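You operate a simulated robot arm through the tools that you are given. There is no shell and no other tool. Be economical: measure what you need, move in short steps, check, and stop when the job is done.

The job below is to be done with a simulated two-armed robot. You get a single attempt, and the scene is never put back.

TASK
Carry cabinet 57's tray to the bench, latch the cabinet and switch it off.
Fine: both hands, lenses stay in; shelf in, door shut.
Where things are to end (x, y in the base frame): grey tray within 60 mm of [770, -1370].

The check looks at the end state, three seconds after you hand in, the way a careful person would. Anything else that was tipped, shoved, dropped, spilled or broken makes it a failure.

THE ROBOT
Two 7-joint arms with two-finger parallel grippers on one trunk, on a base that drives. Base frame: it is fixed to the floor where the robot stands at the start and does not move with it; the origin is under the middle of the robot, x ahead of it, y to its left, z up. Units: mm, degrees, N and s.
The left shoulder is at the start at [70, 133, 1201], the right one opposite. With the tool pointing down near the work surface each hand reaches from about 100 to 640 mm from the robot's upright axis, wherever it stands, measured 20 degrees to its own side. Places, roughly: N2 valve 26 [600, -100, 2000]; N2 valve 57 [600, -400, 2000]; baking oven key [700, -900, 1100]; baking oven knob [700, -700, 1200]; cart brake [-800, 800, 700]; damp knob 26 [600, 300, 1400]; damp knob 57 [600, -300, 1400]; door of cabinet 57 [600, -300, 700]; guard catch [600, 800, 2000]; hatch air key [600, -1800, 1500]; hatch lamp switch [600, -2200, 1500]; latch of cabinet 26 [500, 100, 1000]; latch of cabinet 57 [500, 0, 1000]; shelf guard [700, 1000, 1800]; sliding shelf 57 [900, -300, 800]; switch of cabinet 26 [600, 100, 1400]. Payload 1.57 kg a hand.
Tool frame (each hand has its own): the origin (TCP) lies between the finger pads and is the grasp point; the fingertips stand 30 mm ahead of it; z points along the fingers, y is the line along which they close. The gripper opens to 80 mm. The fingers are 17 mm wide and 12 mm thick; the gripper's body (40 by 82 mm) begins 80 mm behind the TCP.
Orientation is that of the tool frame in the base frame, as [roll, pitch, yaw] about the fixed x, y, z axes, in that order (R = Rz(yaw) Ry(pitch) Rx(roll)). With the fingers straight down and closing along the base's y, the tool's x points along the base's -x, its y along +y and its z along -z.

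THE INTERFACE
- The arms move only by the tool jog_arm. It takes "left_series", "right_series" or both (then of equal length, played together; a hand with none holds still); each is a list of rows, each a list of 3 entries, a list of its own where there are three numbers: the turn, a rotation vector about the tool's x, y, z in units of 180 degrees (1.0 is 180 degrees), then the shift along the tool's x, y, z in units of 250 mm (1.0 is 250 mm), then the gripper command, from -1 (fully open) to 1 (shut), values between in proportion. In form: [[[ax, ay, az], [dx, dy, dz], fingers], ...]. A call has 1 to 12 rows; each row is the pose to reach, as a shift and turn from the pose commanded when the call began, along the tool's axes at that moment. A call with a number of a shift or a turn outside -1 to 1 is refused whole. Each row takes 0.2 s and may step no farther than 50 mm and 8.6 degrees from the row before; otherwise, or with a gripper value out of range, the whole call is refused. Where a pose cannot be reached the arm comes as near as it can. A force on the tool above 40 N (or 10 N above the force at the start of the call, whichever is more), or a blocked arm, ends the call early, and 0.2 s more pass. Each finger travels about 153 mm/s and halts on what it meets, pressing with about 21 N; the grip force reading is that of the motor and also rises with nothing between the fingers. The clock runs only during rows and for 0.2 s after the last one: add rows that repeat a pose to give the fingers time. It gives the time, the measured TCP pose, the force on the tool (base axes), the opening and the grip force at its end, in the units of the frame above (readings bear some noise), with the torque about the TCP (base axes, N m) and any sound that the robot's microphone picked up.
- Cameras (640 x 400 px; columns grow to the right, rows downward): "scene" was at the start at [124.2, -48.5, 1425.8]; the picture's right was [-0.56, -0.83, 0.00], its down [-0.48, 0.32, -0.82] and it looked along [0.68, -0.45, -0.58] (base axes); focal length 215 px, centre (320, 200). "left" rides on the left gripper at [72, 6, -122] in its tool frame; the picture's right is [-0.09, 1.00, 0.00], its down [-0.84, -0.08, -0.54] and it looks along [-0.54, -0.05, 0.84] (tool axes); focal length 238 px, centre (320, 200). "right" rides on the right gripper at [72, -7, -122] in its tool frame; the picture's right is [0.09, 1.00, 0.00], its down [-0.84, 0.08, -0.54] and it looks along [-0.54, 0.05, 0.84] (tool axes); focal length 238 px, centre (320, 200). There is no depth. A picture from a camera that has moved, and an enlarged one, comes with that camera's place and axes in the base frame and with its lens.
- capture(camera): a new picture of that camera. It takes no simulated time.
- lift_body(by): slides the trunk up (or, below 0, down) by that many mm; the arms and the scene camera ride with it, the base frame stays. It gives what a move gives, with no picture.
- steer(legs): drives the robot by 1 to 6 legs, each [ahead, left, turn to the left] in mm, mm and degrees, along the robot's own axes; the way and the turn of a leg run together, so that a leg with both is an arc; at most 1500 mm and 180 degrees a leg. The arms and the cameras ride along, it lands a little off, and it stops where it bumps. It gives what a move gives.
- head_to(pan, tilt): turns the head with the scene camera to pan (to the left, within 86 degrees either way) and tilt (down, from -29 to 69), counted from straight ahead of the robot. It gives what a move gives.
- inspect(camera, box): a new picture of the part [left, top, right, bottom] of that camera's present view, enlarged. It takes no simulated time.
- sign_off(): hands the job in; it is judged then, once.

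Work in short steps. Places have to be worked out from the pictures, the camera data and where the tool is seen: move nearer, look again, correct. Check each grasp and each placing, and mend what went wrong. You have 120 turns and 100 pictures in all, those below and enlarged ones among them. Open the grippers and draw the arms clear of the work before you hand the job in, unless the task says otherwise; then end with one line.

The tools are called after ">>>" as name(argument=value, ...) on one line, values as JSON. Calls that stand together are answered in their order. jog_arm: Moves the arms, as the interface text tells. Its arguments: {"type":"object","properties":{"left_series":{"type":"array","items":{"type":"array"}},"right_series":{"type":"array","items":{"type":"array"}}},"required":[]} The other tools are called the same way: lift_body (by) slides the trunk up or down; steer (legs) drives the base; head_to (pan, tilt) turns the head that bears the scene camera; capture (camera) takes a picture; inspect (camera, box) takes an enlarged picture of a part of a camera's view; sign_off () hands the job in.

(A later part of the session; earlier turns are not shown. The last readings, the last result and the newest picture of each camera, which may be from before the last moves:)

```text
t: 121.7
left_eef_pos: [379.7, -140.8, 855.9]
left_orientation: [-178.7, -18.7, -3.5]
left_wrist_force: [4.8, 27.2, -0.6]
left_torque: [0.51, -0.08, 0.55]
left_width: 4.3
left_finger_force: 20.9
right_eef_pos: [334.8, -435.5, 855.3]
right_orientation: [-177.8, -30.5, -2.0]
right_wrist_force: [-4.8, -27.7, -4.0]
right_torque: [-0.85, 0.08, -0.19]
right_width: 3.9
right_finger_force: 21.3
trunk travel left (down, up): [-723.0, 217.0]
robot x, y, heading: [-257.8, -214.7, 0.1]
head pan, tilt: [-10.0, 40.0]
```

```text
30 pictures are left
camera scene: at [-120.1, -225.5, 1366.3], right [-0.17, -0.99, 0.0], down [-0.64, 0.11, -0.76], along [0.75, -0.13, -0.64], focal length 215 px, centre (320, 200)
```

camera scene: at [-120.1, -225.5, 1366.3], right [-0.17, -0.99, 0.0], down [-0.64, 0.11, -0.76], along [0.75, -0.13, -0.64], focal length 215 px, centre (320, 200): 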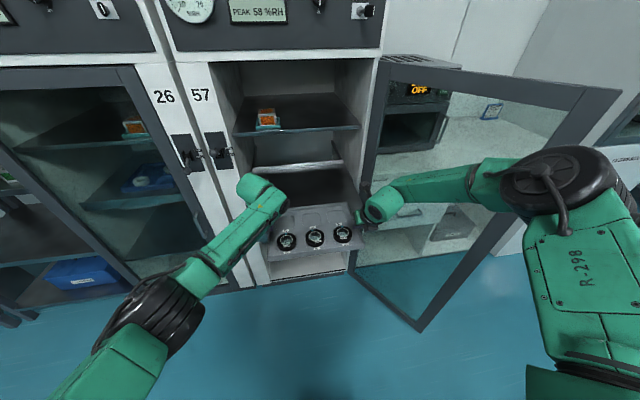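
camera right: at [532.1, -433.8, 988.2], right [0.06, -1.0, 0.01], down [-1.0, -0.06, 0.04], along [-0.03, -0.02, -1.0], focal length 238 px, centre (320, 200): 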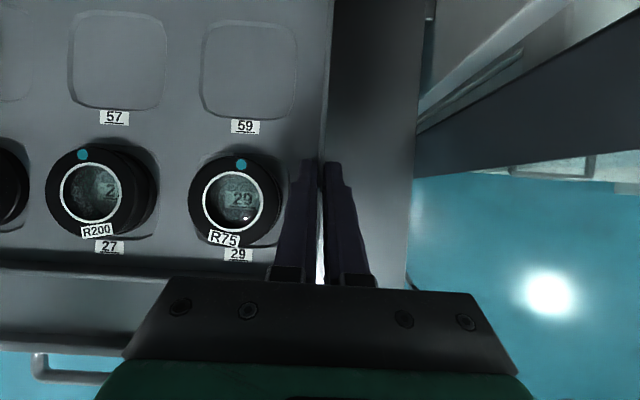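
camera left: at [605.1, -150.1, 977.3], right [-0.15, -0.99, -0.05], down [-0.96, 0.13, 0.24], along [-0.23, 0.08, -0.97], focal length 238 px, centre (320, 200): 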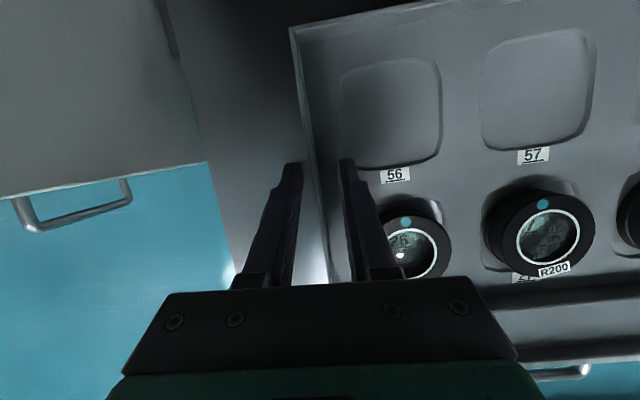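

Grip holds with ~27 N squeeze. I raise 80 mm, then drive back-left to (-350, 0) so the turn clears the door's edge.

>>> lift_body(by=80)

>>> steer(legs=[[-92, 215, 0]])

>>> steer(legs=[[0, 0, -30], [0, 0, -30], [0, 0, -30]])

>>> capture(camera="scene")

```text
t: 122.8
left_eef_pos: [378.4, -140.0, 936.7]
left_orientation: [-178.7, -18.8, -3.4]
left_wrist_force: [1.9, 0.4, -0.2]
left_torque: [-0.06, -0.2, 0.36]
left_width: 4.4
left_finger_force: 21.3
right_eef_pos: [334.5, -434.5, 935.7]
right_orientation: [-177.8, -30.7, -2.0]
right_wrist_force: [-1.5, -1.1, -3.0]
right_torque: [-0.29, 0.22, 0.11]
right_width: 3.9
right_finger_force: 21.3
trunk travel left (down, up): [-803.0, 137.0]
robot x, y, heading: [-260.0, -211.0, 0.2]
head pan, tilt: [-10.0, 40.0]
```

```text
t: 124.6
left_eef_pos: [286.2, 74.4, 937.5]
left_orientation: [-178.7, -18.7, -3.6]
left_wrist_force: [1.5, 1.9, -1.0]
left_torque: [-0.03, -0.01, 0.37]
left_width: 4.3
left_finger_force: 21.2
right_eef_pos: [241.1, -220.9, 935.0]
right_orientation: [-177.7, -30.6, -1.9]
right_wrist_force: [-1.5, -2.8, -3.5]
right_torque: [-0.32, 0.01, 0.11]
right_width: 3.6
right_finger_force: 21.4
trunk travel left (down, up): [-803.0, 137.0]
robot x, y, heading: [-353.4, 3.2, 0.4]
head pan, tilt: [-10.0, 40.0]
```

```text
t: 129.4
left_eef_pos: [-275.8, -631.0, 936.5]
left_orientation: [-178.8, -18.6, -93.1]
left_wrist_force: [-0.2, -1.8, -1.5]
left_torque: [-0.08, 0.07, 0.32]
left_width: 4.1
left_finger_force: 20.9
right_eef_pos: [-570.5, -587.5, 935.3]
right_orientation: [-177.8, -30.6, -91.6]
right_wrist_force: [1.5, 1.6, -2.8]
right_torque: [0.04, 0.3, 0.12]
right_width: 3.9
right_finger_force: 21.3
trunk travel left (down, up): [-803.0, 137.0]
robot x, y, heading: [-351.0, 4.3, -89.4]
head pan, tilt: [-10.0, 40.0]
```

```text
29 pictures are left
camera scene: at [-363.1, -130.0, 1446.6], right [-0.99, 0.16, 0.0], down [0.11, 0.63, -0.77], along [-0.13, -0.75, -0.64], focal length 215 px, centre (320, 200)
```

scene: 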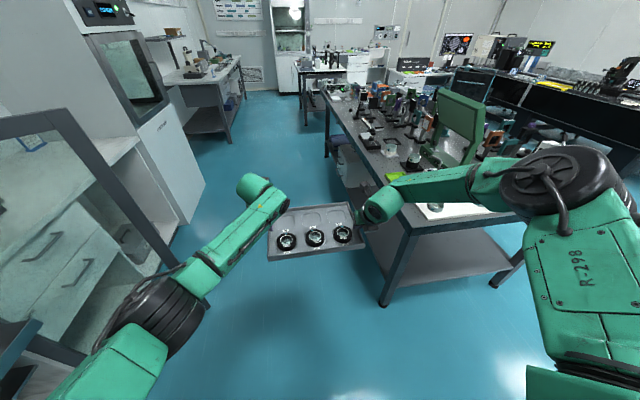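

Tray travels well. The dark bench edge is at x≈-775, so I shift 150 mm toward +x and drive down the aisle to y≈-1296.

>>> steer(legs=[[0, 140, 0], [700, 0, 0], [600, 0, 0]])

>>> capture(camera="scene")

```text
t: 137.2
left_eef_pos: [-126.0, -1926.8, 937.1]
left_orientation: [-178.8, -18.7, -93.3]
left_wrist_force: [-1.5, -1.9, -0.9]
left_torque: [-0.01, 0.09, 0.36]
left_width: 4.6
left_finger_force: 20.9
right_eef_pos: [-419.6, -1883.4, 935.2]
right_orientation: [-177.8, -30.7, -91.8]
right_wrist_force: [0.5, 1.4, -4.4]
right_torque: [0.06, 0.28, 0.11]
right_width: 3.6
right_finger_force: 21.0
trunk travel left (down, up): [-803.0, 137.0]
robot x, y, heading: [-197.1, -1289.9, -89.3]
head pan, tilt: [-10.0, 40.0]
```

```text
28 pictures are left
camera scene: at [-212.4, -1425.2, 1446.7], right [-0.99, 0.17, 0.0], down [0.11, 0.63, -0.77], along [-0.13, -0.76, -0.64], focal length 215 px, centre (320, 200)
```

scene: 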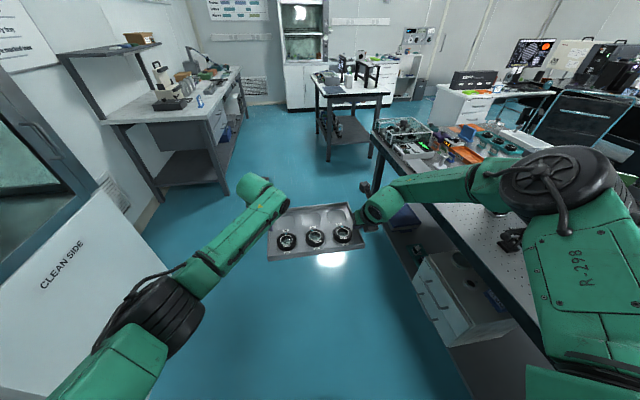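

Now turn left 90° to face the bench; the sweep stays short of x=600.

>>> steer(legs=[[0, 0, 30], [0, 0, 30], [0, 0, 29]])

>>> capture(camera="scene")

```text
t: 142.0
left_eef_pos: [437.2, -1228.1, 937.2]
left_orientation: [-178.7, -18.8, -4.0]
left_wrist_force: [1.4, -0.3, -0.2]
left_torque: [-0.13, 0.01, 0.33]
left_width: 4.1
left_finger_force: 21.2
right_eef_pos: [390.7, -1521.1, 936.6]
right_orientation: [-177.8, -30.7, -2.5]
right_wrist_force: [-2.0, 0.9, -3.4]
right_torque: [-0.23, 0.05, 0.11]
right_width: 3.6
right_finger_force: 21.0
trunk travel left (down, up): [-803.0, 137.0]
robot x, y, heading: [-201.6, -1291.0, -0.2]
head pan, tilt: [-10.0, 40.0]
```

```text
27 pictures are left
camera scene: at [-63.4, -1307.3, 1446.6], right [-0.18, -0.98, 0.0], down [-0.63, 0.12, -0.77], along [0.75, -0.14, -0.64], focal length 215 px, centre (320, 200)
```

scene: 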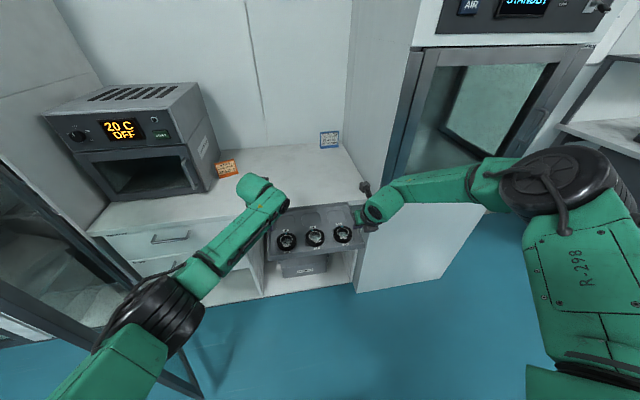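

Facing the bench; tray centre is at (431, -1373), right y. Bench front is x≈588 and clear in the target area; drive 336 mm ahead.

>>> steer(legs=[[180, 0, 0], [158, 0, 0]])

>>> capture(camera="scene")

```text
t: 144.5
left_eef_pos: [772.7, -1229.4, 938.2]
left_orientation: [-178.8, -18.8, -4.1]
left_wrist_force: [1.5, -1.6, 0.0]
left_torque: [-0.08, -0.04, 0.36]
left_width: 4.3
left_finger_force: 21.1
right_eef_pos: [725.0, -1523.1, 936.7]
right_orientation: [-177.7, -30.8, -2.5]
right_wrist_force: [-2.1, 0.9, -3.2]
right_torque: [-0.28, 0.06, 0.11]
right_width: 3.6
right_finger_force: 21.0
trunk travel left (down, up): [-803.0, 137.0]
robot x, y, heading: [139.4, -1292.5, -0.4]
head pan, tilt: [-10.0, 40.0]
```

```text
26 pictures are left
camera scene: at [270.0, -1309.2, 1447.0], right [-0.18, -0.98, 0.0], down [-0.63, 0.12, -0.77], along [0.75, -0.14, -0.64], focal length 215 px, centre (320, 200)
```

scene: 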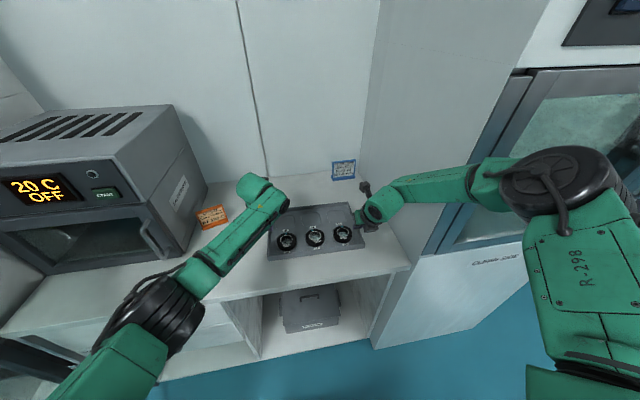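

The tray is over the target. Lower 45 mm, then in small steps watching the force.

>>> lift_body(by=-45)

>>> lift_body(by=-7)

```text
t: 145.4
left_eef_pos: [772.8, -1229.9, 898.8]
left_orientation: [-178.6, -19.3, -4.1]
left_wrist_force: [6.1, 3.3, 17.9]
left_torque: [-0.09, -0.68, 0.32]
left_width: 4.8
left_finger_force: 21.4
right_eef_pos: [724.6, -1523.4, 896.4]
right_orientation: [-177.8, -31.5, -2.6]
right_wrist_force: [4.2, -5.3, 18.3]
right_torque: [-0.32, -0.78, -0.03]
right_width: 3.9
right_finger_force: 20.7
trunk travel left (down, up): [-758.0, 182.0]
robot x, y, heading: [138.4, -1295.3, -0.3]
head pan, tilt: [-10.0, 40.0]
```

```text
t: 145.8
left_eef_pos: [773.9, -1229.7, 897.1]
left_orientation: [-178.8, -20.0, -4.1]
left_wrist_force: [-2.3, 2.8, 10.4]
left_torque: [-0.13, 0.02, 0.5]
left_width: 4.2
left_finger_force: 21.3
right_eef_pos: [726.6, -1523.7, 896.4]
right_orientation: [-177.7, -32.0, -2.6]
right_wrist_force: [-7.2, -2.2, 15.2]
right_torque: [-0.22, 0.15, 0.24]
right_width: 3.9
right_finger_force: 20.8
trunk travel left (down, up): [-754.0, 186.0]
robot x, y, heading: [140.3, -1293.2, -0.6]
head pan, tilt: [-10.0, 40.0]
stopped: the force on the tool passed its limit at 43 N (the readings are from after the stop); the commanded pose is now the measured one
```

The tray is resting on the bench (z≈855). Open both hands narrowly as before and raise.

>>> jog_arm(left_series=[[[0, 0, 0], [0, 0, 0], 0.6], [[0, 0, 0], [0, 0, 0], 0.45], [[0, 0, 0], [0, 0, 0], 0.45]], right_series=[[[0, 0, 0], [0, 0, 0], 0.6], [[0, 0, 0], [0, 0, 0], 0.5], [[0, 0, 0], [0, 0, 0], 0.5]])

>>> lift_body(by=100)

>>> capture(camera="scene")

```text
t: 146.6
left_eef_pos: [773.4, -1228.4, 898.6]
left_orientation: [-178.8, -20.1, -4.2]
left_wrist_force: [2.9, 6.6, 21.1]
left_torque: [-0.02, -0.11, 0.16]
left_width: 16.2
left_finger_force: 0.1
right_eef_pos: [727.6, -1521.5, 896.2]
right_orientation: [-177.5, -32.0, -2.7]
right_wrist_force: [2.6, -5.1, 15.1]
right_torque: [0.04, -0.25, -0.09]
right_width: 15.9
right_finger_force: 0.0
trunk travel left (down, up): [-754.0, 186.0]
robot x, y, heading: [141.3, -1297.1, -0.5]
head pan, tilt: [-10.0, 40.0]
```

```text
t: 147.9
left_eef_pos: [777.7, -1229.7, 993.2]
left_orientation: [-178.8, -19.5, -4.0]
left_wrist_force: [0.0, -0.4, -0.2]
left_torque: [0.03, -0.01, 0.01]
left_width: 21.9
left_finger_force: 0.0
right_eef_pos: [729.6, -1524.0, 991.0]
right_orientation: [-177.7, -31.5, -2.7]
right_wrist_force: [-0.6, 0.5, -0.4]
right_torque: [0.0, -0.01, -0.02]
right_width: 20.0
right_finger_force: 0.0
trunk travel left (down, up): [-854.0, 86.0]
robot x, y, heading: [135.4, -1293.3, -0.4]
head pan, tilt: [-10.0, 40.0]
```

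```text
25 pictures are left
camera scene: at [272.1, -1309.1, 1497.9], right [-0.18, -0.98, 0.0], down [-0.63, 0.12, -0.77], along [0.75, -0.14, -0.64], focal length 215 px, centre (320, 200)
```

scene: 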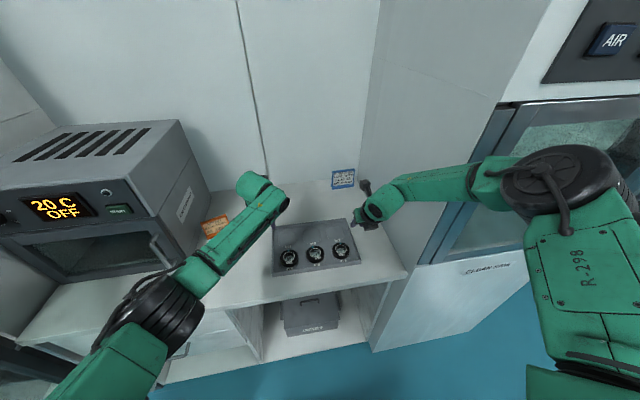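

Tray placed at ≈(765, -1374) with all lenses in. I retrace the known path back to (-350, 0) facing the cabinets.

>>> steer(legs=[[-338, 0, 0], [0, 0, -89], [-1300, 0, 0], [0, -150, 0], [0, 0, 89.5]])

>>> jog_arm(left_series=[[[0, 0, 0], [0, 0.08, 0], 1], [[0, 0, 0], [0, 0.16, 0], 1], [[0, 0, 0], [0, 0.24, 0], 1]], right_series=[[[0, 0, 0], [0, -0.1, 0], 1], [[0, 0, 0], [0, -0.2, 0], 1], [[0, 0, 0], [0, -0.3, 0], 1]])

```text
t: 164.9
left_eef_pos: [293.1, 96.1, 993.1]
left_orientation: [-178.8, -19.5, -3.5]
left_wrist_force: [-0.4, -0.1, -0.3]
left_torque: [-0.02, -0.02, 0.0]
left_width: 22.0
left_finger_force: 0.0
right_eef_pos: [248.4, -199.2, 991.7]
right_orientation: [-177.6, -31.6, -2.2]
right_wrist_force: [-0.2, 0.4, 0.0]
right_torque: [0.0, 0.01, 0.0]
right_width: 20.2
right_finger_force: 0.1
trunk travel left (down, up): [-854.0, 86.0]
robot x, y, heading: [-348.2, 24.8, -0.1]
head pan, tilt: [-10.0, 40.0]
```

```text
t: 165.7
left_eef_pos: [289.7, 35.8, 992.4]
left_orientation: [-178.7, -19.6, -3.6]
left_wrist_force: [0.2, 0.3, -0.5]
left_torque: [0.01, -0.02, 0.02]
left_width: 0.0
left_finger_force: 20.9
right_eef_pos: [229.7, -139.7, 1011.3]
right_orientation: [-177.6, -31.5, -2.1]
right_wrist_force: [0.2, -0.5, -0.2]
right_torque: [-0.02, -0.01, 0.0]
right_width: 0.0
right_finger_force: 20.8
right hand out of reach, approached as far as the arm can: row 1, 2, 3
trunk travel left (down, up): [-854.0, 86.0]
robot x, y, heading: [-342.5, 27.1, 0.0]
head pan, tilt: [-10.0, 40.0]
```

Hands are drawn inward. Lower the trunk so the left fingers are at shelf-handle height, shift right to y≈-250 and push the handle in by driving forward.

>>> lift_body(by=-190)

>>> steer(legs=[[0, -277, 0], [60, 0, 0]])

>>> capture(camera="scene")

```text
t: 167.8
left_eef_pos: [289.6, 36.7, 802.6]
left_orientation: [-178.8, -19.6, -3.5]
left_wrist_force: [-0.2, -0.5, -0.4]
left_torque: [-0.01, 0.01, 0.04]
left_width: 0.2
left_finger_force: 20.9
right_eef_pos: [230.5, -139.2, 822.5]
right_orientation: [-177.6, -31.5, -2.1]
right_wrist_force: [-0.1, -0.7, -0.1]
right_torque: [-0.03, -0.02, 0.04]
right_width: 0.0
right_finger_force: 21.3
trunk travel left (down, up): [-664.0, 276.0]
robot x, y, heading: [-343.2, 25.9, 0.1]
head pan, tilt: [-10.0, 40.0]
```

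```text
t: 170.3
left_eef_pos: [350.7, -242.4, 803.4]
left_orientation: [-178.8, -19.5, -3.5]
left_wrist_force: [0.0, 0.9, -0.7]
left_torque: [0.03, 0.02, 0.0]
left_width: 0.0
left_finger_force: 21.0
right_eef_pos: [290.1, -417.3, 823.0]
right_orientation: [-177.7, -31.6, -2.0]
right_wrist_force: [-0.3, -0.2, 0.1]
right_torque: [0.0, -0.01, -0.02]
right_width: 0.0
right_finger_force: 20.9
trunk travel left (down, up): [-664.0, 276.0]
robot x, y, heading: [-286.5, -253.4, 0.1]
head pan, tilt: [-10.0, 40.0]
```

```text
24 pictures are left
camera scene: at [-151.6, -267.5, 1308.0], right [-0.17, -0.99, 0.0], down [-0.63, 0.11, -0.77], along [0.76, -0.13, -0.64], focal length 215 px, centre (320, 200)
```

scene: 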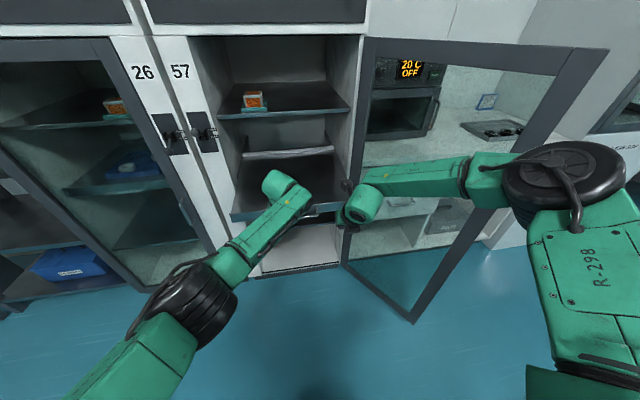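

The shelf handle is right in front of the left fingers. Push it in by driving ahead ~265 mm.

>>> steer(legs=[[140, 0, 0], [130, 0, 0]])

>>> capture(camera="scene")

```text
t: 172.6
left_eef_pos: [616.0, -240.3, 801.8]
left_orientation: [-178.9, -19.4, -3.5]
left_wrist_force: [-13.6, 0.3, -7.1]
left_torque: [0.09, 0.28, 0.04]
left_width: 0.0
left_finger_force: 21.4
right_eef_pos: [557.0, -415.0, 822.6]
right_orientation: [-177.6, -31.7, -2.1]
right_wrist_force: [0.0, -0.2, 0.8]
right_torque: [0.01, -0.01, -0.01]
right_width: 0.0
right_finger_force: 21.5
trunk travel left (down, up): [-664.0, 276.0]
robot x, y, heading: [-14.2, -254.6, 0.4]
head pan, tilt: [-10.0, 40.0]
```

```text
23 pictures are left
camera scene: at [115.7, -266.3, 1308.0], right [-0.17, -0.99, 0.0], down [-0.63, 0.11, -0.77], along [0.76, -0.13, -0.64], focal length 215 px, centre (320, 200)
```

scene: 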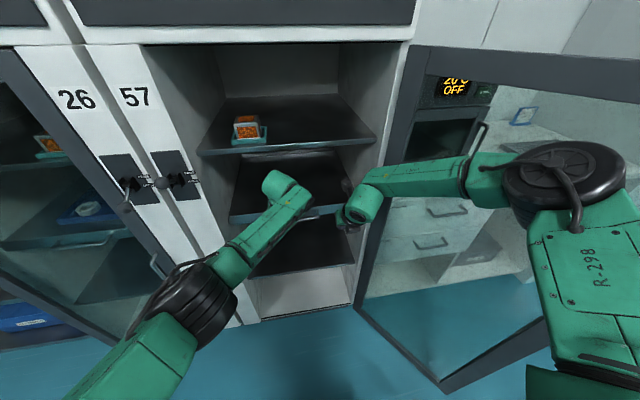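

Nearly home; push another 15 mm to seat the shelf fully.

>>> steer(legs=[[18, 0, 0]])

```text
t: 173.4
left_eef_pos: [620.1, -240.5, 794.0]
left_orientation: [-178.8, -17.6, -3.4]
left_wrist_force: [-7.1, 0.2, 0.1]
left_torque: [0.05, 0.07, 0.03]
left_width: 0.0
left_finger_force: 21.0
right_eef_pos: [568.0, -417.1, 822.4]
right_orientation: [-177.6, -31.4, -2.0]
right_wrist_force: [-0.2, 0.2, -0.2]
right_torque: [0.01, 0.0, -0.02]
right_width: 0.0
right_finger_force: 20.9
trunk travel left (down, up): [-664.0, 276.0]
robot x, y, heading: [-8.7, -254.2, 0.2]
head pan, tilt: [-10.0, 40.0]
stopped in leg 1: the force on the tool passed its limit at 53 N (the readings are from after the stop); the commanded pose is now the measured one
```

The shelf is seated. Next, the door: I back away, swing the left hand out of the door's path, and raise the trunk slightly so the right fingers pass above the door handle.

>>> steer(legs=[[-371, -46, 0]])

>>> jog_arm(left_series=[[[0, 0, 0], [-0.08, -0.13, -0.06], 1], [[0, 0, 0], [-0.16, -0.26, -0.12], 1], [[0, 0, 0], [-0.24, -0.39, -0.18], 1], [[0, 0, 0], [-0.32, -0.52, -0.24], 1], [[0, 0, 0], [-0.4, -0.65, -0.3], 1], [[0, 0, 0], [-0.48, -0.79, -0.36], 1], [[0, 0, 0], [-0.556, -0.92, -0.41], 1]])

>>> lift_body(by=25)

>>> steer(legs=[[0, 0, -35], [37, -53, 0]])

>>> capture(camera="scene")

```text
t: 175.7
left_eef_pos: [257.0, -288.5, 794.4]
left_orientation: [-178.8, -17.8, -3.1]
left_wrist_force: [-0.2, 0.7, 0.1]
left_torque: [0.02, -0.02, 0.01]
left_width: 0.0
left_finger_force: 21.1
right_eef_pos: [204.1, -462.6, 822.0]
right_orientation: [-177.7, -31.6, -1.8]
right_wrist_force: [0.0, -0.4, 0.3]
right_torque: [0.03, -0.03, 0.01]
right_width: 0.0
right_finger_force: 20.2
trunk travel left (down, up): [-664.0, 276.0]
robot x, y, heading: [-375.2, -304.4, 0.3]
head pan, tilt: [-10.0, 40.0]
```

```text
t: 177.3
left_eef_pos: [103.0, -51.3, 854.0]
left_orientation: [-178.8, -17.8, -3.2]
left_wrist_force: [-0.2, -0.2, 0.1]
left_torque: [-0.03, -0.03, -0.05]
left_width: 0.0
left_finger_force: 21.0
right_eef_pos: [203.9, -463.2, 822.6]
right_orientation: [-177.6, -31.5, -1.8]
right_wrist_force: [-0.4, 1.1, 0.4]
right_torque: [0.0, -0.01, 0.02]
right_width: 0.2
right_finger_force: 20.6
trunk travel left (down, up): [-664.0, 276.0]
robot x, y, heading: [-371.7, -299.7, 0.4]
head pan, tilt: [-10.0, 40.0]
```

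```text
t: 178.0
left_eef_pos: [105.8, -51.9, 879.1]
left_orientation: [-178.7, -17.7, -3.1]
left_wrist_force: [-0.2, 0.0, -0.6]
left_torque: [-0.01, 0.01, 0.01]
left_width: 0.4
left_finger_force: 21.0
right_eef_pos: [205.3, -462.8, 847.2]
right_orientation: [-177.7, -31.4, -1.9]
right_wrist_force: [0.0, -0.6, -0.1]
right_torque: [0.04, 0.01, -0.01]
right_width: 0.2
right_finger_force: 21.5
trunk travel left (down, up): [-689.0, 251.0]
robot x, y, heading: [-374.4, -299.1, 0.4]
head pan, tilt: [-10.0, 40.0]
```

```text
t: 180.7
left_eef_pos: [163.2, -433.5, 877.6]
left_orientation: [-178.8, -17.9, -38.0]
left_wrist_force: [0.9, 0.2, 0.1]
left_torque: [-0.02, 0.01, -0.05]
left_width: 0.2
left_finger_force: 21.4
right_eef_pos: [8.7, -827.0, 849.2]
right_orientation: [-177.7, -31.5, -36.6]
right_wrist_force: [0.4, -0.7, -0.3]
right_torque: [-0.02, 0.01, -0.02]
right_width: 0.0
right_finger_force: 21.5
trunk travel left (down, up): [-689.0, 251.0]
robot x, y, heading: [-368.1, -363.2, -34.4]
head pan, tilt: [-10.0, 40.0]
```

```text
22 pictures are left
camera scene: at [-268.8, -451.0, 1332.9], right [-0.7, -0.71, 0.0], down [-0.46, 0.45, -0.77], along [0.55, -0.54, -0.64], focal length 215 px, centre (320, 200)
```

scene: 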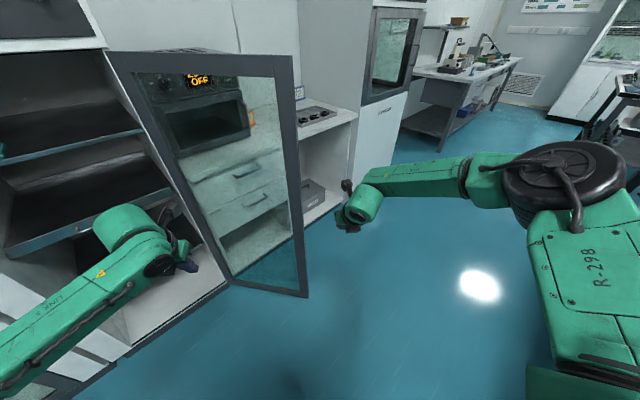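

The right hand is outside the door's free edge. Move it behind the door (world +x 225), then push toward +y.

>>> steer(legs=[[186, 127, 0], [-192, 196, 0]])

>>> capture(camera="scene")

```text
t: 182.3
left_eef_pos: [355.4, -435.5, 880.6]
left_orientation: [-178.6, -17.9, -38.4]
left_wrist_force: [1.1, -0.3, 0.4]
left_torque: [-0.03, 0.02, 0.02]
left_width: 0.1
left_finger_force: 21.1
right_eef_pos: [192.2, -837.8, 846.3]
right_orientation: [-178.1, -31.0, -38.1]
right_wrist_force: [-14.9, -4.1, 4.0]
right_torque: [1.87, -2.1, 0.18]
right_width: 0.0
right_finger_force: 20.8
trunk travel left (down, up): [-689.0, 251.0]
robot x, y, heading: [-175.2, -364.5, -34.7]
head pan, tilt: [-10.0, 40.0]
stopped in leg 1: the force on the tool passed its limit at 116 N (the readings are from after the stop); the commanded pose is now the measured one
```

```text
21 pictures are left
camera scene: at [-77.9, -453.1, 1333.2], right [-0.7, -0.71, 0.0], down [-0.45, 0.45, -0.77], along [0.55, -0.54, -0.64], focal length 215 px, centre (320, 200)
```

scene: 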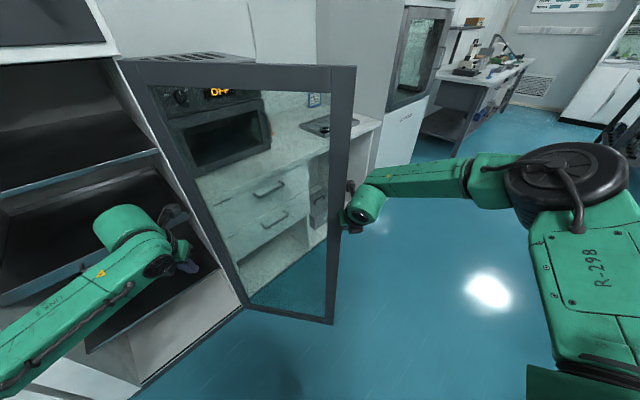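

The hand hit the door's end. Move a further 75 mm to -y, go in, then push.

>>> steer(legs=[[7, -80, 0], [62, 43, 0], [-110, 125, 0]])

>>> capture(camera="scene")

```text
t: 184.5
left_eef_pos: [386.8, -476.6, 879.2]
left_orientation: [-178.7, -17.8, -38.6]
left_wrist_force: [0.3, -0.2, 0.7]
left_torque: [-0.05, -0.01, -0.01]
left_width: 0.0
left_finger_force: 21.1
right_eef_pos: [219.6, -882.4, 844.5]
right_orientation: [-179.3, -31.0, -37.8]
right_wrist_force: [-13.9, -8.7, -6.6]
right_torque: [0.19, -1.62, 1.58]
right_width: 0.0
right_finger_force: 20.6
trunk travel left (down, up): [-689.0, 251.0]
robot x, y, heading: [-142.5, -402.1, -34.8]
head pan, tilt: [-10.0, 40.0]
stopped in leg 3: the force on the tool passed its limit at 51 N (the readings are from after the stop); the commanded pose is now the measured one
```

```text
20 pictures are left
camera scene: at [-45.1, -490.8, 1332.8], right [-0.71, -0.71, 0.0], down [-0.45, 0.45, -0.77], along [0.54, -0.54, -0.64], focal length 215 px, centre (320, 200)
```

scene: 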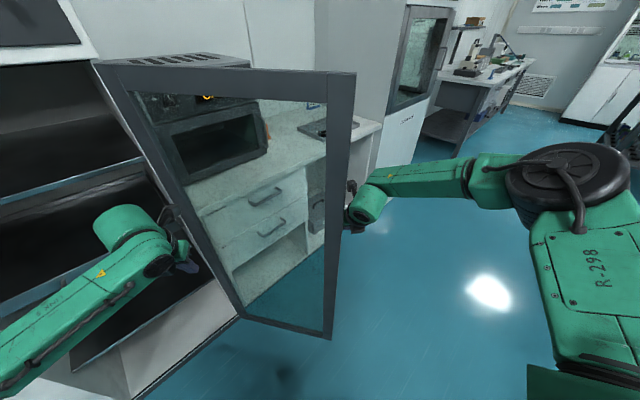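

The push direction is right (the wrist bears on the door edge), but the impact spike stopped it. Push with short, slow legs.

>>> steer(legs=[[-10, 14, 0], [-14, 20, 0], [-17, 25, 0], [-20, 29, 0], [-26, 37, 0], [-34, 49, 0]])

>>> capture(camera="scene")

```text
t: 185.4
left_eef_pos: [384.0, -463.9, 880.7]
left_orientation: [-178.6, -17.8, -38.9]
left_wrist_force: [-1.2, -0.2, -0.9]
left_torque: [-0.02, 0.0, 0.01]
left_width: 0.0
left_finger_force: 20.8
right_eef_pos: [213.1, -874.0, 845.2]
right_orientation: [-179.7, -31.2, -38.2]
right_wrist_force: [-16.1, -10.3, 0.8]
right_torque: [0.91, -1.54, 1.71]
right_width: 0.1
right_finger_force: 20.9
trunk travel left (down, up): [-689.0, 251.0]
robot x, y, heading: [-145.7, -383.8, -35.3]
head pan, tilt: [-10.0, 40.0]
stopped in leg 1: the robot was blocked; the commanded pose is now the measured one
```

```text
19 pictures are left
camera scene: at [-48.0, -476.1, 1333.1], right [-0.71, -0.7, 0.0], down [-0.45, 0.46, -0.77], along [0.54, -0.54, -0.64], focal length 215 px, centre (320, 200)
```

scene: 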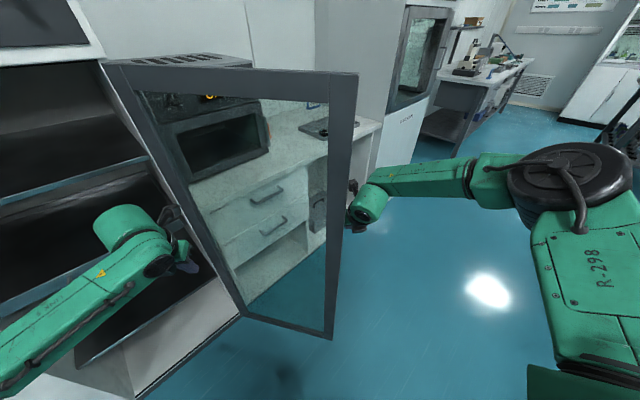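

Blocked; zoom in on the contact between the right hand and the door.

>>> inspect(camera="scene", box=[280, 130, 440, 260])

>>> capture(camera="right")

```text
3.08 times, centred on (360, 195) of scene
camera zoom: at [-48.0, -476.1, 1333.1], right [-0.71, -0.7, 0.0], down [-0.45, 0.46, -0.77], along [0.54, -0.54, -0.64], focal length 661 px, centre (197, 215)
```

zoom: 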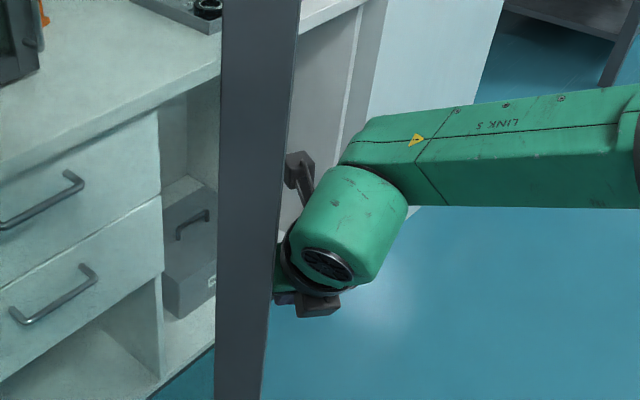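

```text
17 pictures are left
camera right: at [216.5, -867.1, 987.3], right [-0.55, -0.83, 0.04], down [-0.83, 0.55, 0.03], along [-0.05, -0.02, -1.0], focal length 238 px, centre (320, 200)
```

right: 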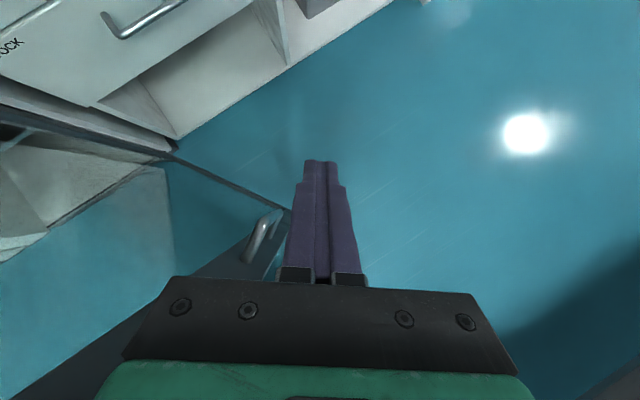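

The hand is beside the door's end rather than behind its outer face. I tuck the left arm further out, then move the right hand deeper, hook left behind the door, and pull back.

>>> jog_arm(left_series=[[[0, 0, 0], [-0.06, -0.14, -0.04], 1], [[0, 0, 0], [-0.12, -0.28, -0.08], 1], [[0, 0, 0], [-0.18, -0.42, -0.12], 1], [[0, 0, 0], [-0.24, -0.56, -0.16], 1]])

>>> steer(legs=[[0, -35, 0], [125, 0, 0], [0, 60, 0], [-50, 20, 0]])

>>> capture(camera="scene")

```text
t: 186.4
left_eef_pos: [417.3, -311.2, 904.1]
left_orientation: [-178.5, -17.9, -38.9]
left_wrist_force: [-0.1, 0.9, 0.3]
left_torque: [-0.03, 0.02, 0.01]
left_width: 0.1
left_finger_force: 21.3
right_eef_pos: [214.1, -873.7, 846.0]
right_orientation: [-179.3, -31.3, -38.3]
right_wrist_force: [-20.8, -13.1, -1.3]
right_torque: [1.07, -2.06, 2.2]
right_width: 0.0
right_finger_force: 20.4
trunk travel left (down, up): [-689.0, 251.0]
robot x, y, heading: [-145.7, -389.0, -35.4]
head pan, tilt: [-10.0, 40.0]
```

```text
t: 189.3
left_eef_pos: [509.5, -317.4, 900.3]
left_orientation: [-178.6, -17.6, -38.8]
left_wrist_force: [-0.6, 0.3, -0.1]
left_torque: [0.01, -0.03, -0.01]
left_width: 0.1
left_finger_force: 20.7
right_eef_pos: [307.8, -880.2, 843.4]
right_orientation: [-179.3, -31.0, -38.2]
right_wrist_force: [0.0, -0.1, -0.8]
right_torque: [0.02, -0.01, 0.07]
right_width: 0.1
right_finger_force: 20.5
trunk travel left (down, up): [-689.0, 251.0]
robot x, y, heading: [-60.0, -396.1, -35.2]
head pan, tilt: [-10.0, 40.0]
```

```text
16 pictures are left
camera scene: at [46.1, -485.6, 1332.5], right [-0.71, -0.7, 0.0], down [-0.45, 0.46, -0.76], along [0.54, -0.54, -0.64], focal length 215 px, centre (320, 200)
```

scene: 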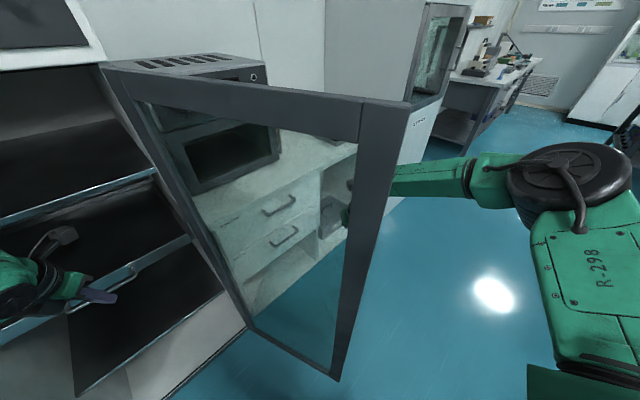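

The right arm is now hooked behind the door. Pull/push it toward +y in short legs.

>>> steer(legs=[[-109, 33, 0], [-20, 28, 0], [-26, 37, 0], [-32, 45, 0], [-35, 49, 0], [-35, 49, 0]])

>>> capture(camera="scene")

```text
t: 193.1
left_eef_pos: [436.5, 26.9, 901.4]
left_orientation: [-178.7, -17.7, -38.8]
left_wrist_force: [-0.1, 0.0, 0.2]
left_torque: [0.01, 0.0, -0.01]
left_width: 0.0
left_finger_force: 20.4
right_eef_pos: [234.2, -535.6, 844.1]
right_orientation: [-179.4, -31.2, -38.2]
right_wrist_force: [0.1, 0.9, -0.1]
right_torque: [-0.01, -0.02, 0.0]
right_width: 0.0
right_finger_force: 21.4
trunk travel left (down, up): [-689.0, 251.0]
robot x, y, heading: [-126.3, -49.1, -35.4]
head pan, tilt: [-10.0, 40.0]
```

```text
15 pictures are left
camera scene: at [-27.1, -141.6, 1332.7], right [-0.71, -0.7, 0.0], down [-0.45, 0.46, -0.77], along [0.54, -0.54, -0.64], focal length 215 px, centre (320, 200)
```

scene: 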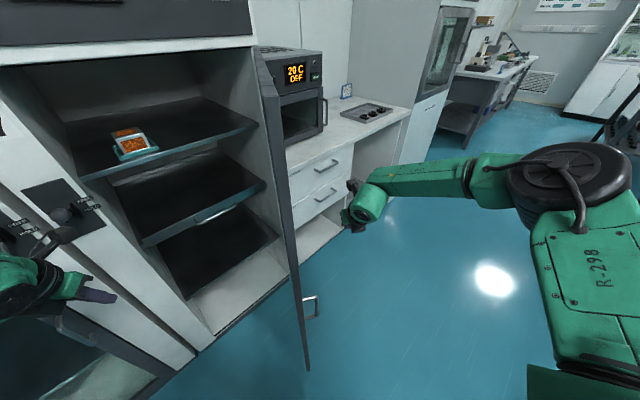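

Door is at ~85° and the tray sits fine on the bench. Keep pushing toward closed.

>>> steer(legs=[[-58, 82, 0], [-58, 82, 0], [-3, 100, 0]])

>>> capture(camera="scene")

```text
t: 195.8
left_eef_pos: [491.6, 311.1, 901.2]
left_orientation: [-178.8, -17.6, -38.8]
left_wrist_force: [1.2, -0.2, 0.1]
left_torque: [-0.01, 0.01, -0.03]
left_width: 0.0
left_finger_force: 20.9
right_eef_pos: [288.9, -251.3, 844.6]
right_orientation: [-179.5, -31.2, -38.2]
right_wrist_force: [-1.6, 0.2, -0.8]
right_torque: [-0.01, -0.03, -0.01]
right_width: 0.2
right_finger_force: 21.2
trunk travel left (down, up): [-689.0, 251.0]
robot x, y, heading: [-70.3, 233.1, -35.2]
head pan, tilt: [-10.0, 40.0]
```

```text
14 pictures are left
camera scene: at [26.0, 143.9, 1332.9], right [-0.71, -0.7, 0.0], down [-0.45, 0.46, -0.77], along [0.54, -0.54, -0.64], focal length 215 px, centre (320, 200)
```

scene: 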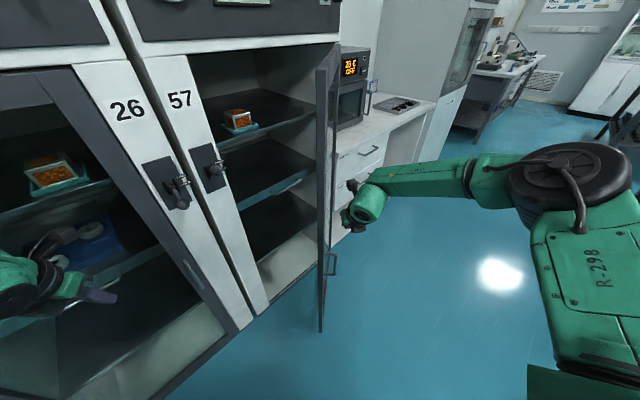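

Door is at ~38°. Reposition with heading 0 at (-340, -60) and push it shut straight ahead with the right fingers.

>>> steer(legs=[[-52, -395, 0], [0, 0, 35.2], [95, 0, 0], [110, 0, 0], [80, 0, 0], [40, 0, 0]])

>>> capture(camera="scene")

```text
t: 202.6
left_eef_pos: [390.2, 333.9, 902.7]
left_orientation: [-178.8, -18.0, -3.1]
left_wrist_force: [-1.2, 0.2, 0.1]
left_torque: [0.01, -0.02, -0.01]
left_width: 0.0
left_finger_force: 20.7
right_eef_pos: [555.7, -240.2, 847.9]
right_orientation: [-179.5, -31.3, -2.5]
right_wrist_force: [-0.7, 0.5, 0.4]
right_torque: [0.01, 0.02, 0.04]
right_width: 0.1
right_finger_force: 20.6
trunk travel left (down, up): [-689.0, 251.0]
robot x, y, heading: [-18.9, -62.0, 0.3]
head pan, tilt: [-10.0, 40.0]
```

```text
13 pictures are left
camera scene: at [110.0, -71.8, 1333.4], right [-0.17, -0.99, 0.0], down [-0.63, 0.11, -0.77], along [0.76, -0.13, -0.64], focal length 215 px, centre (320, 200)
```

scene: 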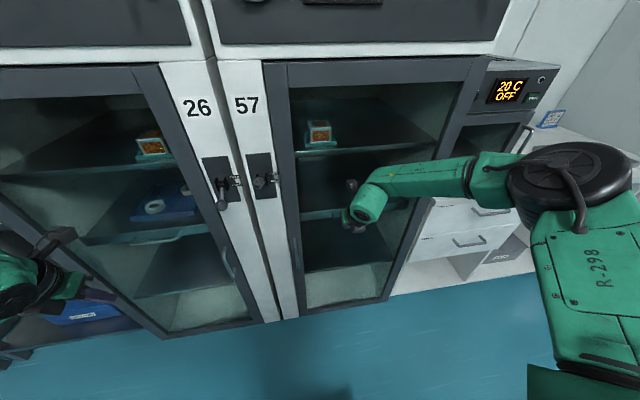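

The door looks shut. Press a bit more to confirm it's seated.

>>> steer(legs=[[25, 0, 0], [20, 0, 0]])

```text
t: 203.8
left_eef_pos: [426.6, 333.8, 902.6]
left_orientation: [-178.9, -17.9, -3.2]
left_wrist_force: [-0.2, 0.9, 0.1]
left_torque: [0.0, 0.0, 0.04]
left_width: 0.2
left_finger_force: 21.2
right_eef_pos: [578.5, -238.1, 838.3]
right_orientation: [-179.8, -29.6, -2.6]
right_wrist_force: [-15.7, 0.7, 3.5]
right_torque: [-0.01, 0.24, 0.06]
right_width: 0.0
right_finger_force: 21.2
trunk travel left (down, up): [-689.0, 251.0]
robot x, y, heading: [16.8, -56.9, 0.4]
head pan, tilt: [-10.0, 40.0]
stopped in leg 2: the force on the tool passed its limit at 54 N (the readings are from after the stop); the commanded pose is now the measured one
```

Door is firmly shut. I back off 80 mm, raise the trunk 200 mm, and bring the left hand inward/forward for the latch lever.

>>> steer(legs=[[-110, 0, 0]])

>>> lift_body(by=200)

>>> jog_arm(left_series=[[[0, 0, 0], [0.08, 0.14, 0.026], 1], [[0, 0, 0], [0.16, 0.28, 0.052], 1], [[0, 0, 0], [0.24, 0.41, 0.078], 1], [[0, 0, 0], [0.33, 0.55, 0.104], 1], [[0, 0, 0], [0.41, 0.69, 0.13], 1], [[0, 0, 0], [0.49, 0.83, 0.155], 1], [[0, 0, 0], [0.57, 0.96, 0.18], 1]])

>>> capture(camera="scene")

```text
t: 205.0
left_eef_pos: [320.1, 333.1, 900.2]
left_orientation: [-178.8, -17.7, -3.1]
left_wrist_force: [0.3, 0.1, 0.3]
left_torque: [-0.01, 0.01, 0.03]
left_width: 0.2
left_finger_force: 20.8
right_eef_pos: [474.7, -239.7, 838.2]
right_orientation: [-179.8, -29.7, -2.6]
right_wrist_force: [0.8, 0.7, 0.0]
right_torque: [0.02, 0.01, 0.02]
right_width: 0.0
right_finger_force: 21.2
trunk travel left (down, up): [-689.0, 251.0]
robot x, y, heading: [-97.3, -60.7, 0.5]
head pan, tilt: [-10.0, 40.0]
```

```text
t: 207.2
left_eef_pos: [319.3, 333.5, 1100.6]
left_orientation: [-178.8, -17.7, -3.2]
left_wrist_force: [0.3, 0.1, 0.4]
left_torque: [-0.01, -0.01, -0.01]
left_width: 0.2
left_finger_force: 20.9
right_eef_pos: [474.3, -239.3, 1038.1]
right_orientation: [-179.8, -29.6, -2.4]
right_wrist_force: [0.3, -0.4, -0.1]
right_torque: [0.0, -0.01, -0.01]
right_width: 0.0
right_finger_force: 20.6
trunk travel left (down, up): [-889.0, 51.0]
robot x, y, heading: [-95.4, -59.6, 0.4]
head pan, tilt: [-10.0, 40.0]
```

```text
t: 208.8
left_eef_pos: [456.8, 84.7, 1095.2]
left_orientation: [-178.6, -17.8, -3.3]
left_wrist_force: [0.1, -0.1, -0.3]
left_torque: [0.04, 0.02, 0.01]
left_width: 0.0
left_finger_force: 21.3
right_eef_pos: [475.3, -241.9, 1037.0]
right_orientation: [-179.7, -29.5, -2.6]
right_wrist_force: [0.1, -0.3, 0.0]
right_torque: [0.0, 0.02, 0.0]
right_width: 0.0
right_finger_force: 21.3
trunk travel left (down, up): [-889.0, 51.0]
robot x, y, heading: [-93.9, -55.4, 0.2]
head pan, tilt: [-10.0, 40.0]
```

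```text
12 pictures are left
camera scene: at [40.9, -74.8, 1532.7], right [-0.17, -0.99, 0.0], down [-0.63, 0.11, -0.77], along [0.75, -0.13, -0.64], focal length 215 px, centre (320, 200)
```

scene: 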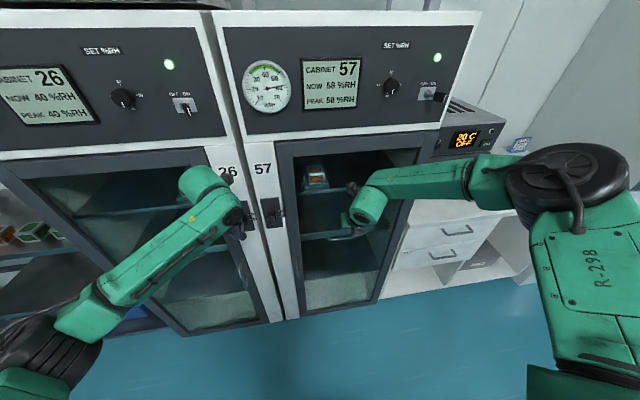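

Door closed. Shift the base right 85 mm to line the left hand up with lever 57 and view it.

>>> steer(legs=[[0, -85, 0]])

>>> capture(camera="left")

```text
t: 209.8
left_eef_pos: [457.8, 8.5, 1093.4]
left_orientation: [-179.2, -17.7, -3.0]
left_wrist_force: [0.0, 0.1, -0.3]
left_torque: [-0.07, -0.01, -0.04]
left_width: 0.2
left_finger_force: 20.9
right_eef_pos: [474.8, -318.0, 1038.9]
right_orientation: [179.9, -29.7, -2.2]
right_wrist_force: [-0.6, 0.8, 0.0]
right_torque: [-0.01, 0.02, -0.03]
right_width: 0.0
right_finger_force: 20.7
trunk travel left (down, up): [-889.0, 51.0]
robot x, y, heading: [-94.4, -145.1, 0.3]
head pan, tilt: [-10.0, 40.0]
```

```text
11 pictures are left
camera left: at [487.6, -0.1, 1232.7], right [-0.14, -0.99, -0.04], down [-0.96, 0.12, 0.26], along [-0.26, 0.08, -0.96], focal length 238 px, centre (320, 200)
```

left: 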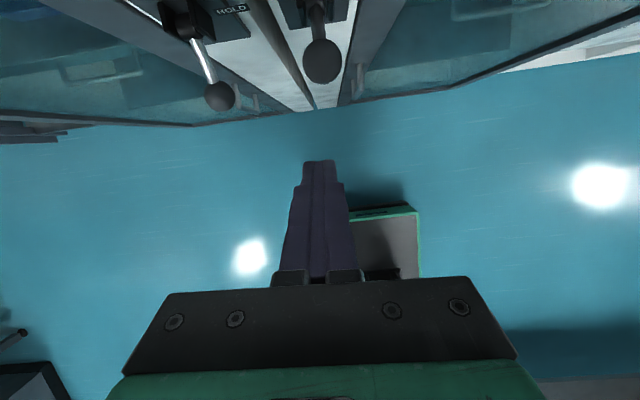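

Knob is at (538, 0, 1048). Raise slightly, move over it, then press down along its arc.

>>> jog_arm(left_series=[[[0, 0, 0], [0.02, 0, -0.06], 1], [[0, 0, 0], [0.15, 0.01, -0.02], 1], [[0, 0, 0], [0.286, 0.018, 0.028], 1]])

>>> jog_arm(left_series=[[[0, 0, 0], [-0.02, 0, 0.06], 1], [[0, 0, 0], [-0.04, 0, 0.12], 1], [[0, 0, 0], [-0.06, 0, 0.18], 1], [[0, 0, 0], [-0.08, 0, 0.24], 1], [[0, 0, 0], [-0.1, 0, 0.3], 1]])

>>> capture(camera="left")

```text
t: 210.6
left_eef_pos: [529.3, -7.2, 1109.8]
left_orientation: [-178.6, -17.5, -3.2]
left_wrist_force: [0.5, -0.4, -0.5]
left_torque: [0.04, 0.03, 0.05]
left_width: 0.0
left_finger_force: 21.4
right_eef_pos: [477.4, -325.7, 1037.6]
right_orientation: [-179.6, -29.6, -2.5]
right_wrist_force: [0.0, -0.6, -0.4]
right_torque: [0.04, -0.01, 0.02]
right_width: 0.0
right_finger_force: 21.4
trunk travel left (down, up): [-889.0, 51.0]
robot x, y, heading: [-90.1, -143.3, 0.5]
head pan, tilt: [-10.0, 40.0]
```

```text
t: 211.8
left_eef_pos: [522.9, -1.7, 1034.0]
left_orientation: [-178.6, -18.0, -3.2]
left_wrist_force: [-2.4, 0.3, 7.1]
left_torque: [0.01, -0.13, 0.01]
left_width: 0.0
left_finger_force: 20.7
right_eef_pos: [472.3, -322.2, 1041.0]
right_orientation: [-179.7, -29.8, -2.5]
right_wrist_force: [0.1, -0.3, 1.0]
right_torque: [0.02, 0.0, -0.02]
right_width: 0.0
right_finger_force: 21.1
trunk travel left (down, up): [-889.0, 51.0]
robot x, y, heading: [-97.8, -141.3, 0.5]
head pan, tilt: [-10.0, 40.0]
```

```text
10 pictures are left
camera left: at [553.1, -12.9, 1172.2], right [-0.14, -0.99, -0.05], down [-0.96, 0.12, 0.26], along [-0.25, 0.08, -0.96], focal length 238 px, centre (320, 200)
```

left: 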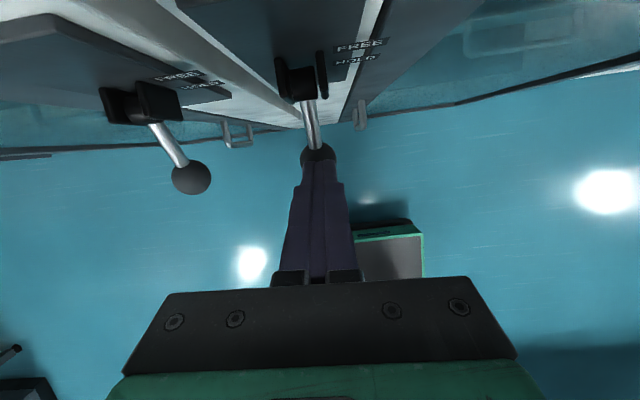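

The lever is down nearly like 26's. Press 8 mm further, then lift off and check.

>>> jog_arm(left_series=[[[0, 0, 0], [-0.01, 0, 0.02], 1], [[0, 0, 0], [-0.015, 0, 0.036], 1], [[0, 0, 0], [0.03, 0, -0.12], 1], [[0, 0, 0], [0.07, 0, -0.28], 1], [[0, 0, 0], [0, 0, -0.34], 1], [[0, 0, 0], [-0.16, 0, -0.36], 1]])

>>> capture(camera="left")

```text
t: 213.2
left_eef_pos: [459.6, -0.4, 1104.6]
left_orientation: [-179.0, -17.7, -3.0]
left_wrist_force: [-1.3, 0.4, -0.7]
left_torque: [-0.01, 0.0, 0.0]
left_width: 0.0
left_finger_force: 20.8
right_eef_pos: [474.9, -320.9, 1038.1]
right_orientation: [-180.0, -29.7, -2.4]
right_wrist_force: [0.3, 0.3, 0.9]
right_torque: [-0.03, -0.01, -0.01]
right_width: 0.3
right_finger_force: 21.2
trunk travel left (down, up): [-889.0, 51.0]
robot x, y, heading: [-93.1, -142.1, 0.6]
head pan, tilt: [-10.0, 40.0]
```

```text
9 pictures are left
camera left: at [490.4, -9.0, 1242.1], right [-0.14, -0.99, -0.05], down [-0.96, 0.12, 0.26], along [-0.26, 0.08, -0.96], focal length 238 px, centre (320, 200)
```

left: 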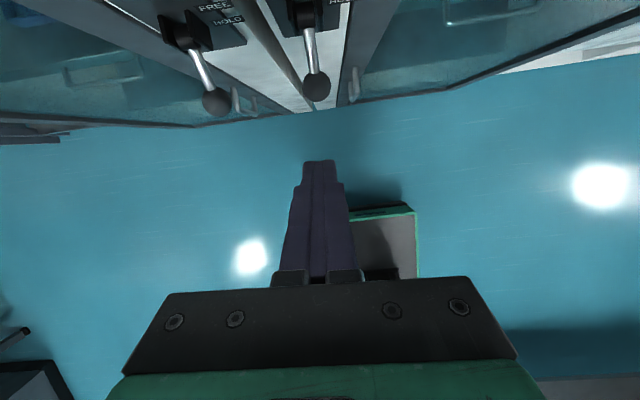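

Lever 57 is back in HOLD, like 26's. Now the switch (≈(640, -490, 1377)): back off, raise the trunk, and lift/pitch the right hand toward horizontal.

>>> steer(legs=[[-120, 0, 0], [0, -165, 0]])

>>> lift_body(by=50)

>>> jog_arm(right_series=[[[0, 0.035, 0], [0.07, 0, -0.124], 1], [[0, 0.075, 0], [0.14, 0, -0.248], 1], [[0, 0.115, 0], [0.21, 0, -0.372], 1], [[0, 0.155, 0], [0.28, 0, -0.496], 1], [[0, 0.195, 0], [0.35, 0, -0.62], 1], [[0, 0.235, 0], [0.42, 0, -0.744], 1], [[0, 0.27, 0], [0.495, 0, -0.868], 1]])

>>> capture(camera="right")

```text
t: 215.5
left_eef_pos: [341.8, -161.7, 1104.4]
left_orientation: [-178.9, -17.7, -3.1]
left_wrist_force: [-0.1, 0.0, 0.9]
left_torque: [-0.03, 0.02, -0.02]
left_width: 0.1
left_finger_force: 21.2
right_eef_pos: [355.5, -484.9, 1038.9]
right_orientation: [180.0, -29.6, -2.4]
right_wrist_force: [0.3, 0.8, -0.4]
right_torque: [-0.04, 0.01, -0.05]
right_width: 0.1
right_finger_force: 20.8
trunk travel left (down, up): [-889.0, 51.0]
robot x, y, heading: [-213.6, -307.1, 0.5]
head pan, tilt: [-10.0, 40.0]
```

```text
t: 216.4
left_eef_pos: [342.2, -166.1, 1154.1]
left_orientation: [-178.7, -17.6, -3.1]
left_wrist_force: [0.1, 0.4, -0.2]
left_torque: [-0.01, -0.02, -0.03]
left_width: 0.1
left_finger_force: 20.8
right_eef_pos: [356.2, -488.8, 1087.3]
right_orientation: [-179.7, -29.7, -2.5]
right_wrist_force: [-0.1, -0.9, 0.1]
right_torque: [0.0, 0.02, -0.01]
right_width: 0.1
right_finger_force: 21.4
trunk travel left (down, up): [-939.0, 1.0]
robot x, y, heading: [-214.8, -310.9, 0.5]
head pan, tilt: [-10.0, 40.0]
```

```text
t: 218.0
left_eef_pos: [342.1, -164.3, 1155.0]
left_orientation: [-178.8, -17.7, -3.0]
left_wrist_force: [-1.0, 0.0, 0.1]
left_torque: [0.01, 0.01, 0.0]
left_width: 0.0
left_finger_force: 20.9
right_eef_pos: [356.9, -488.9, 1339.5]
right_orientation: [-178.8, -78.5, -3.4]
right_wrist_force: [0.0, -0.4, 0.2]
right_torque: [0.01, 0.01, -0.01]
right_width: 0.0
right_finger_force: 21.1
trunk travel left (down, up): [-939.0, 1.0]
robot x, y, heading: [-214.5, -308.3, 0.5]
head pan, tilt: [-10.0, 40.0]
```

```text
8 pictures are left
camera right: at [251.5, -477.4, 1435.0], right [-0.02, -1.0, 0.09], down [-0.7, -0.05, -0.71], along [0.71, -0.08, -0.7], focal length 238 px, centre (320, 200)
```

right: 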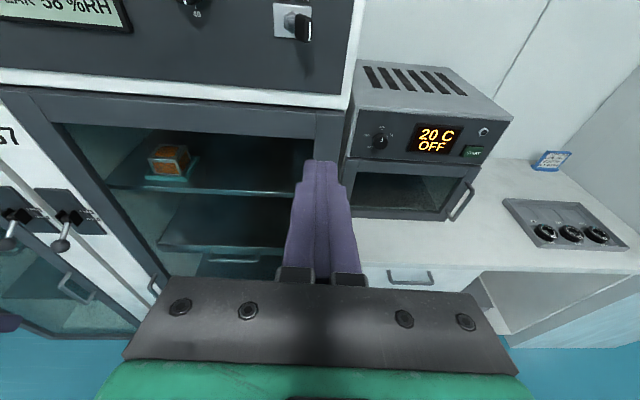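

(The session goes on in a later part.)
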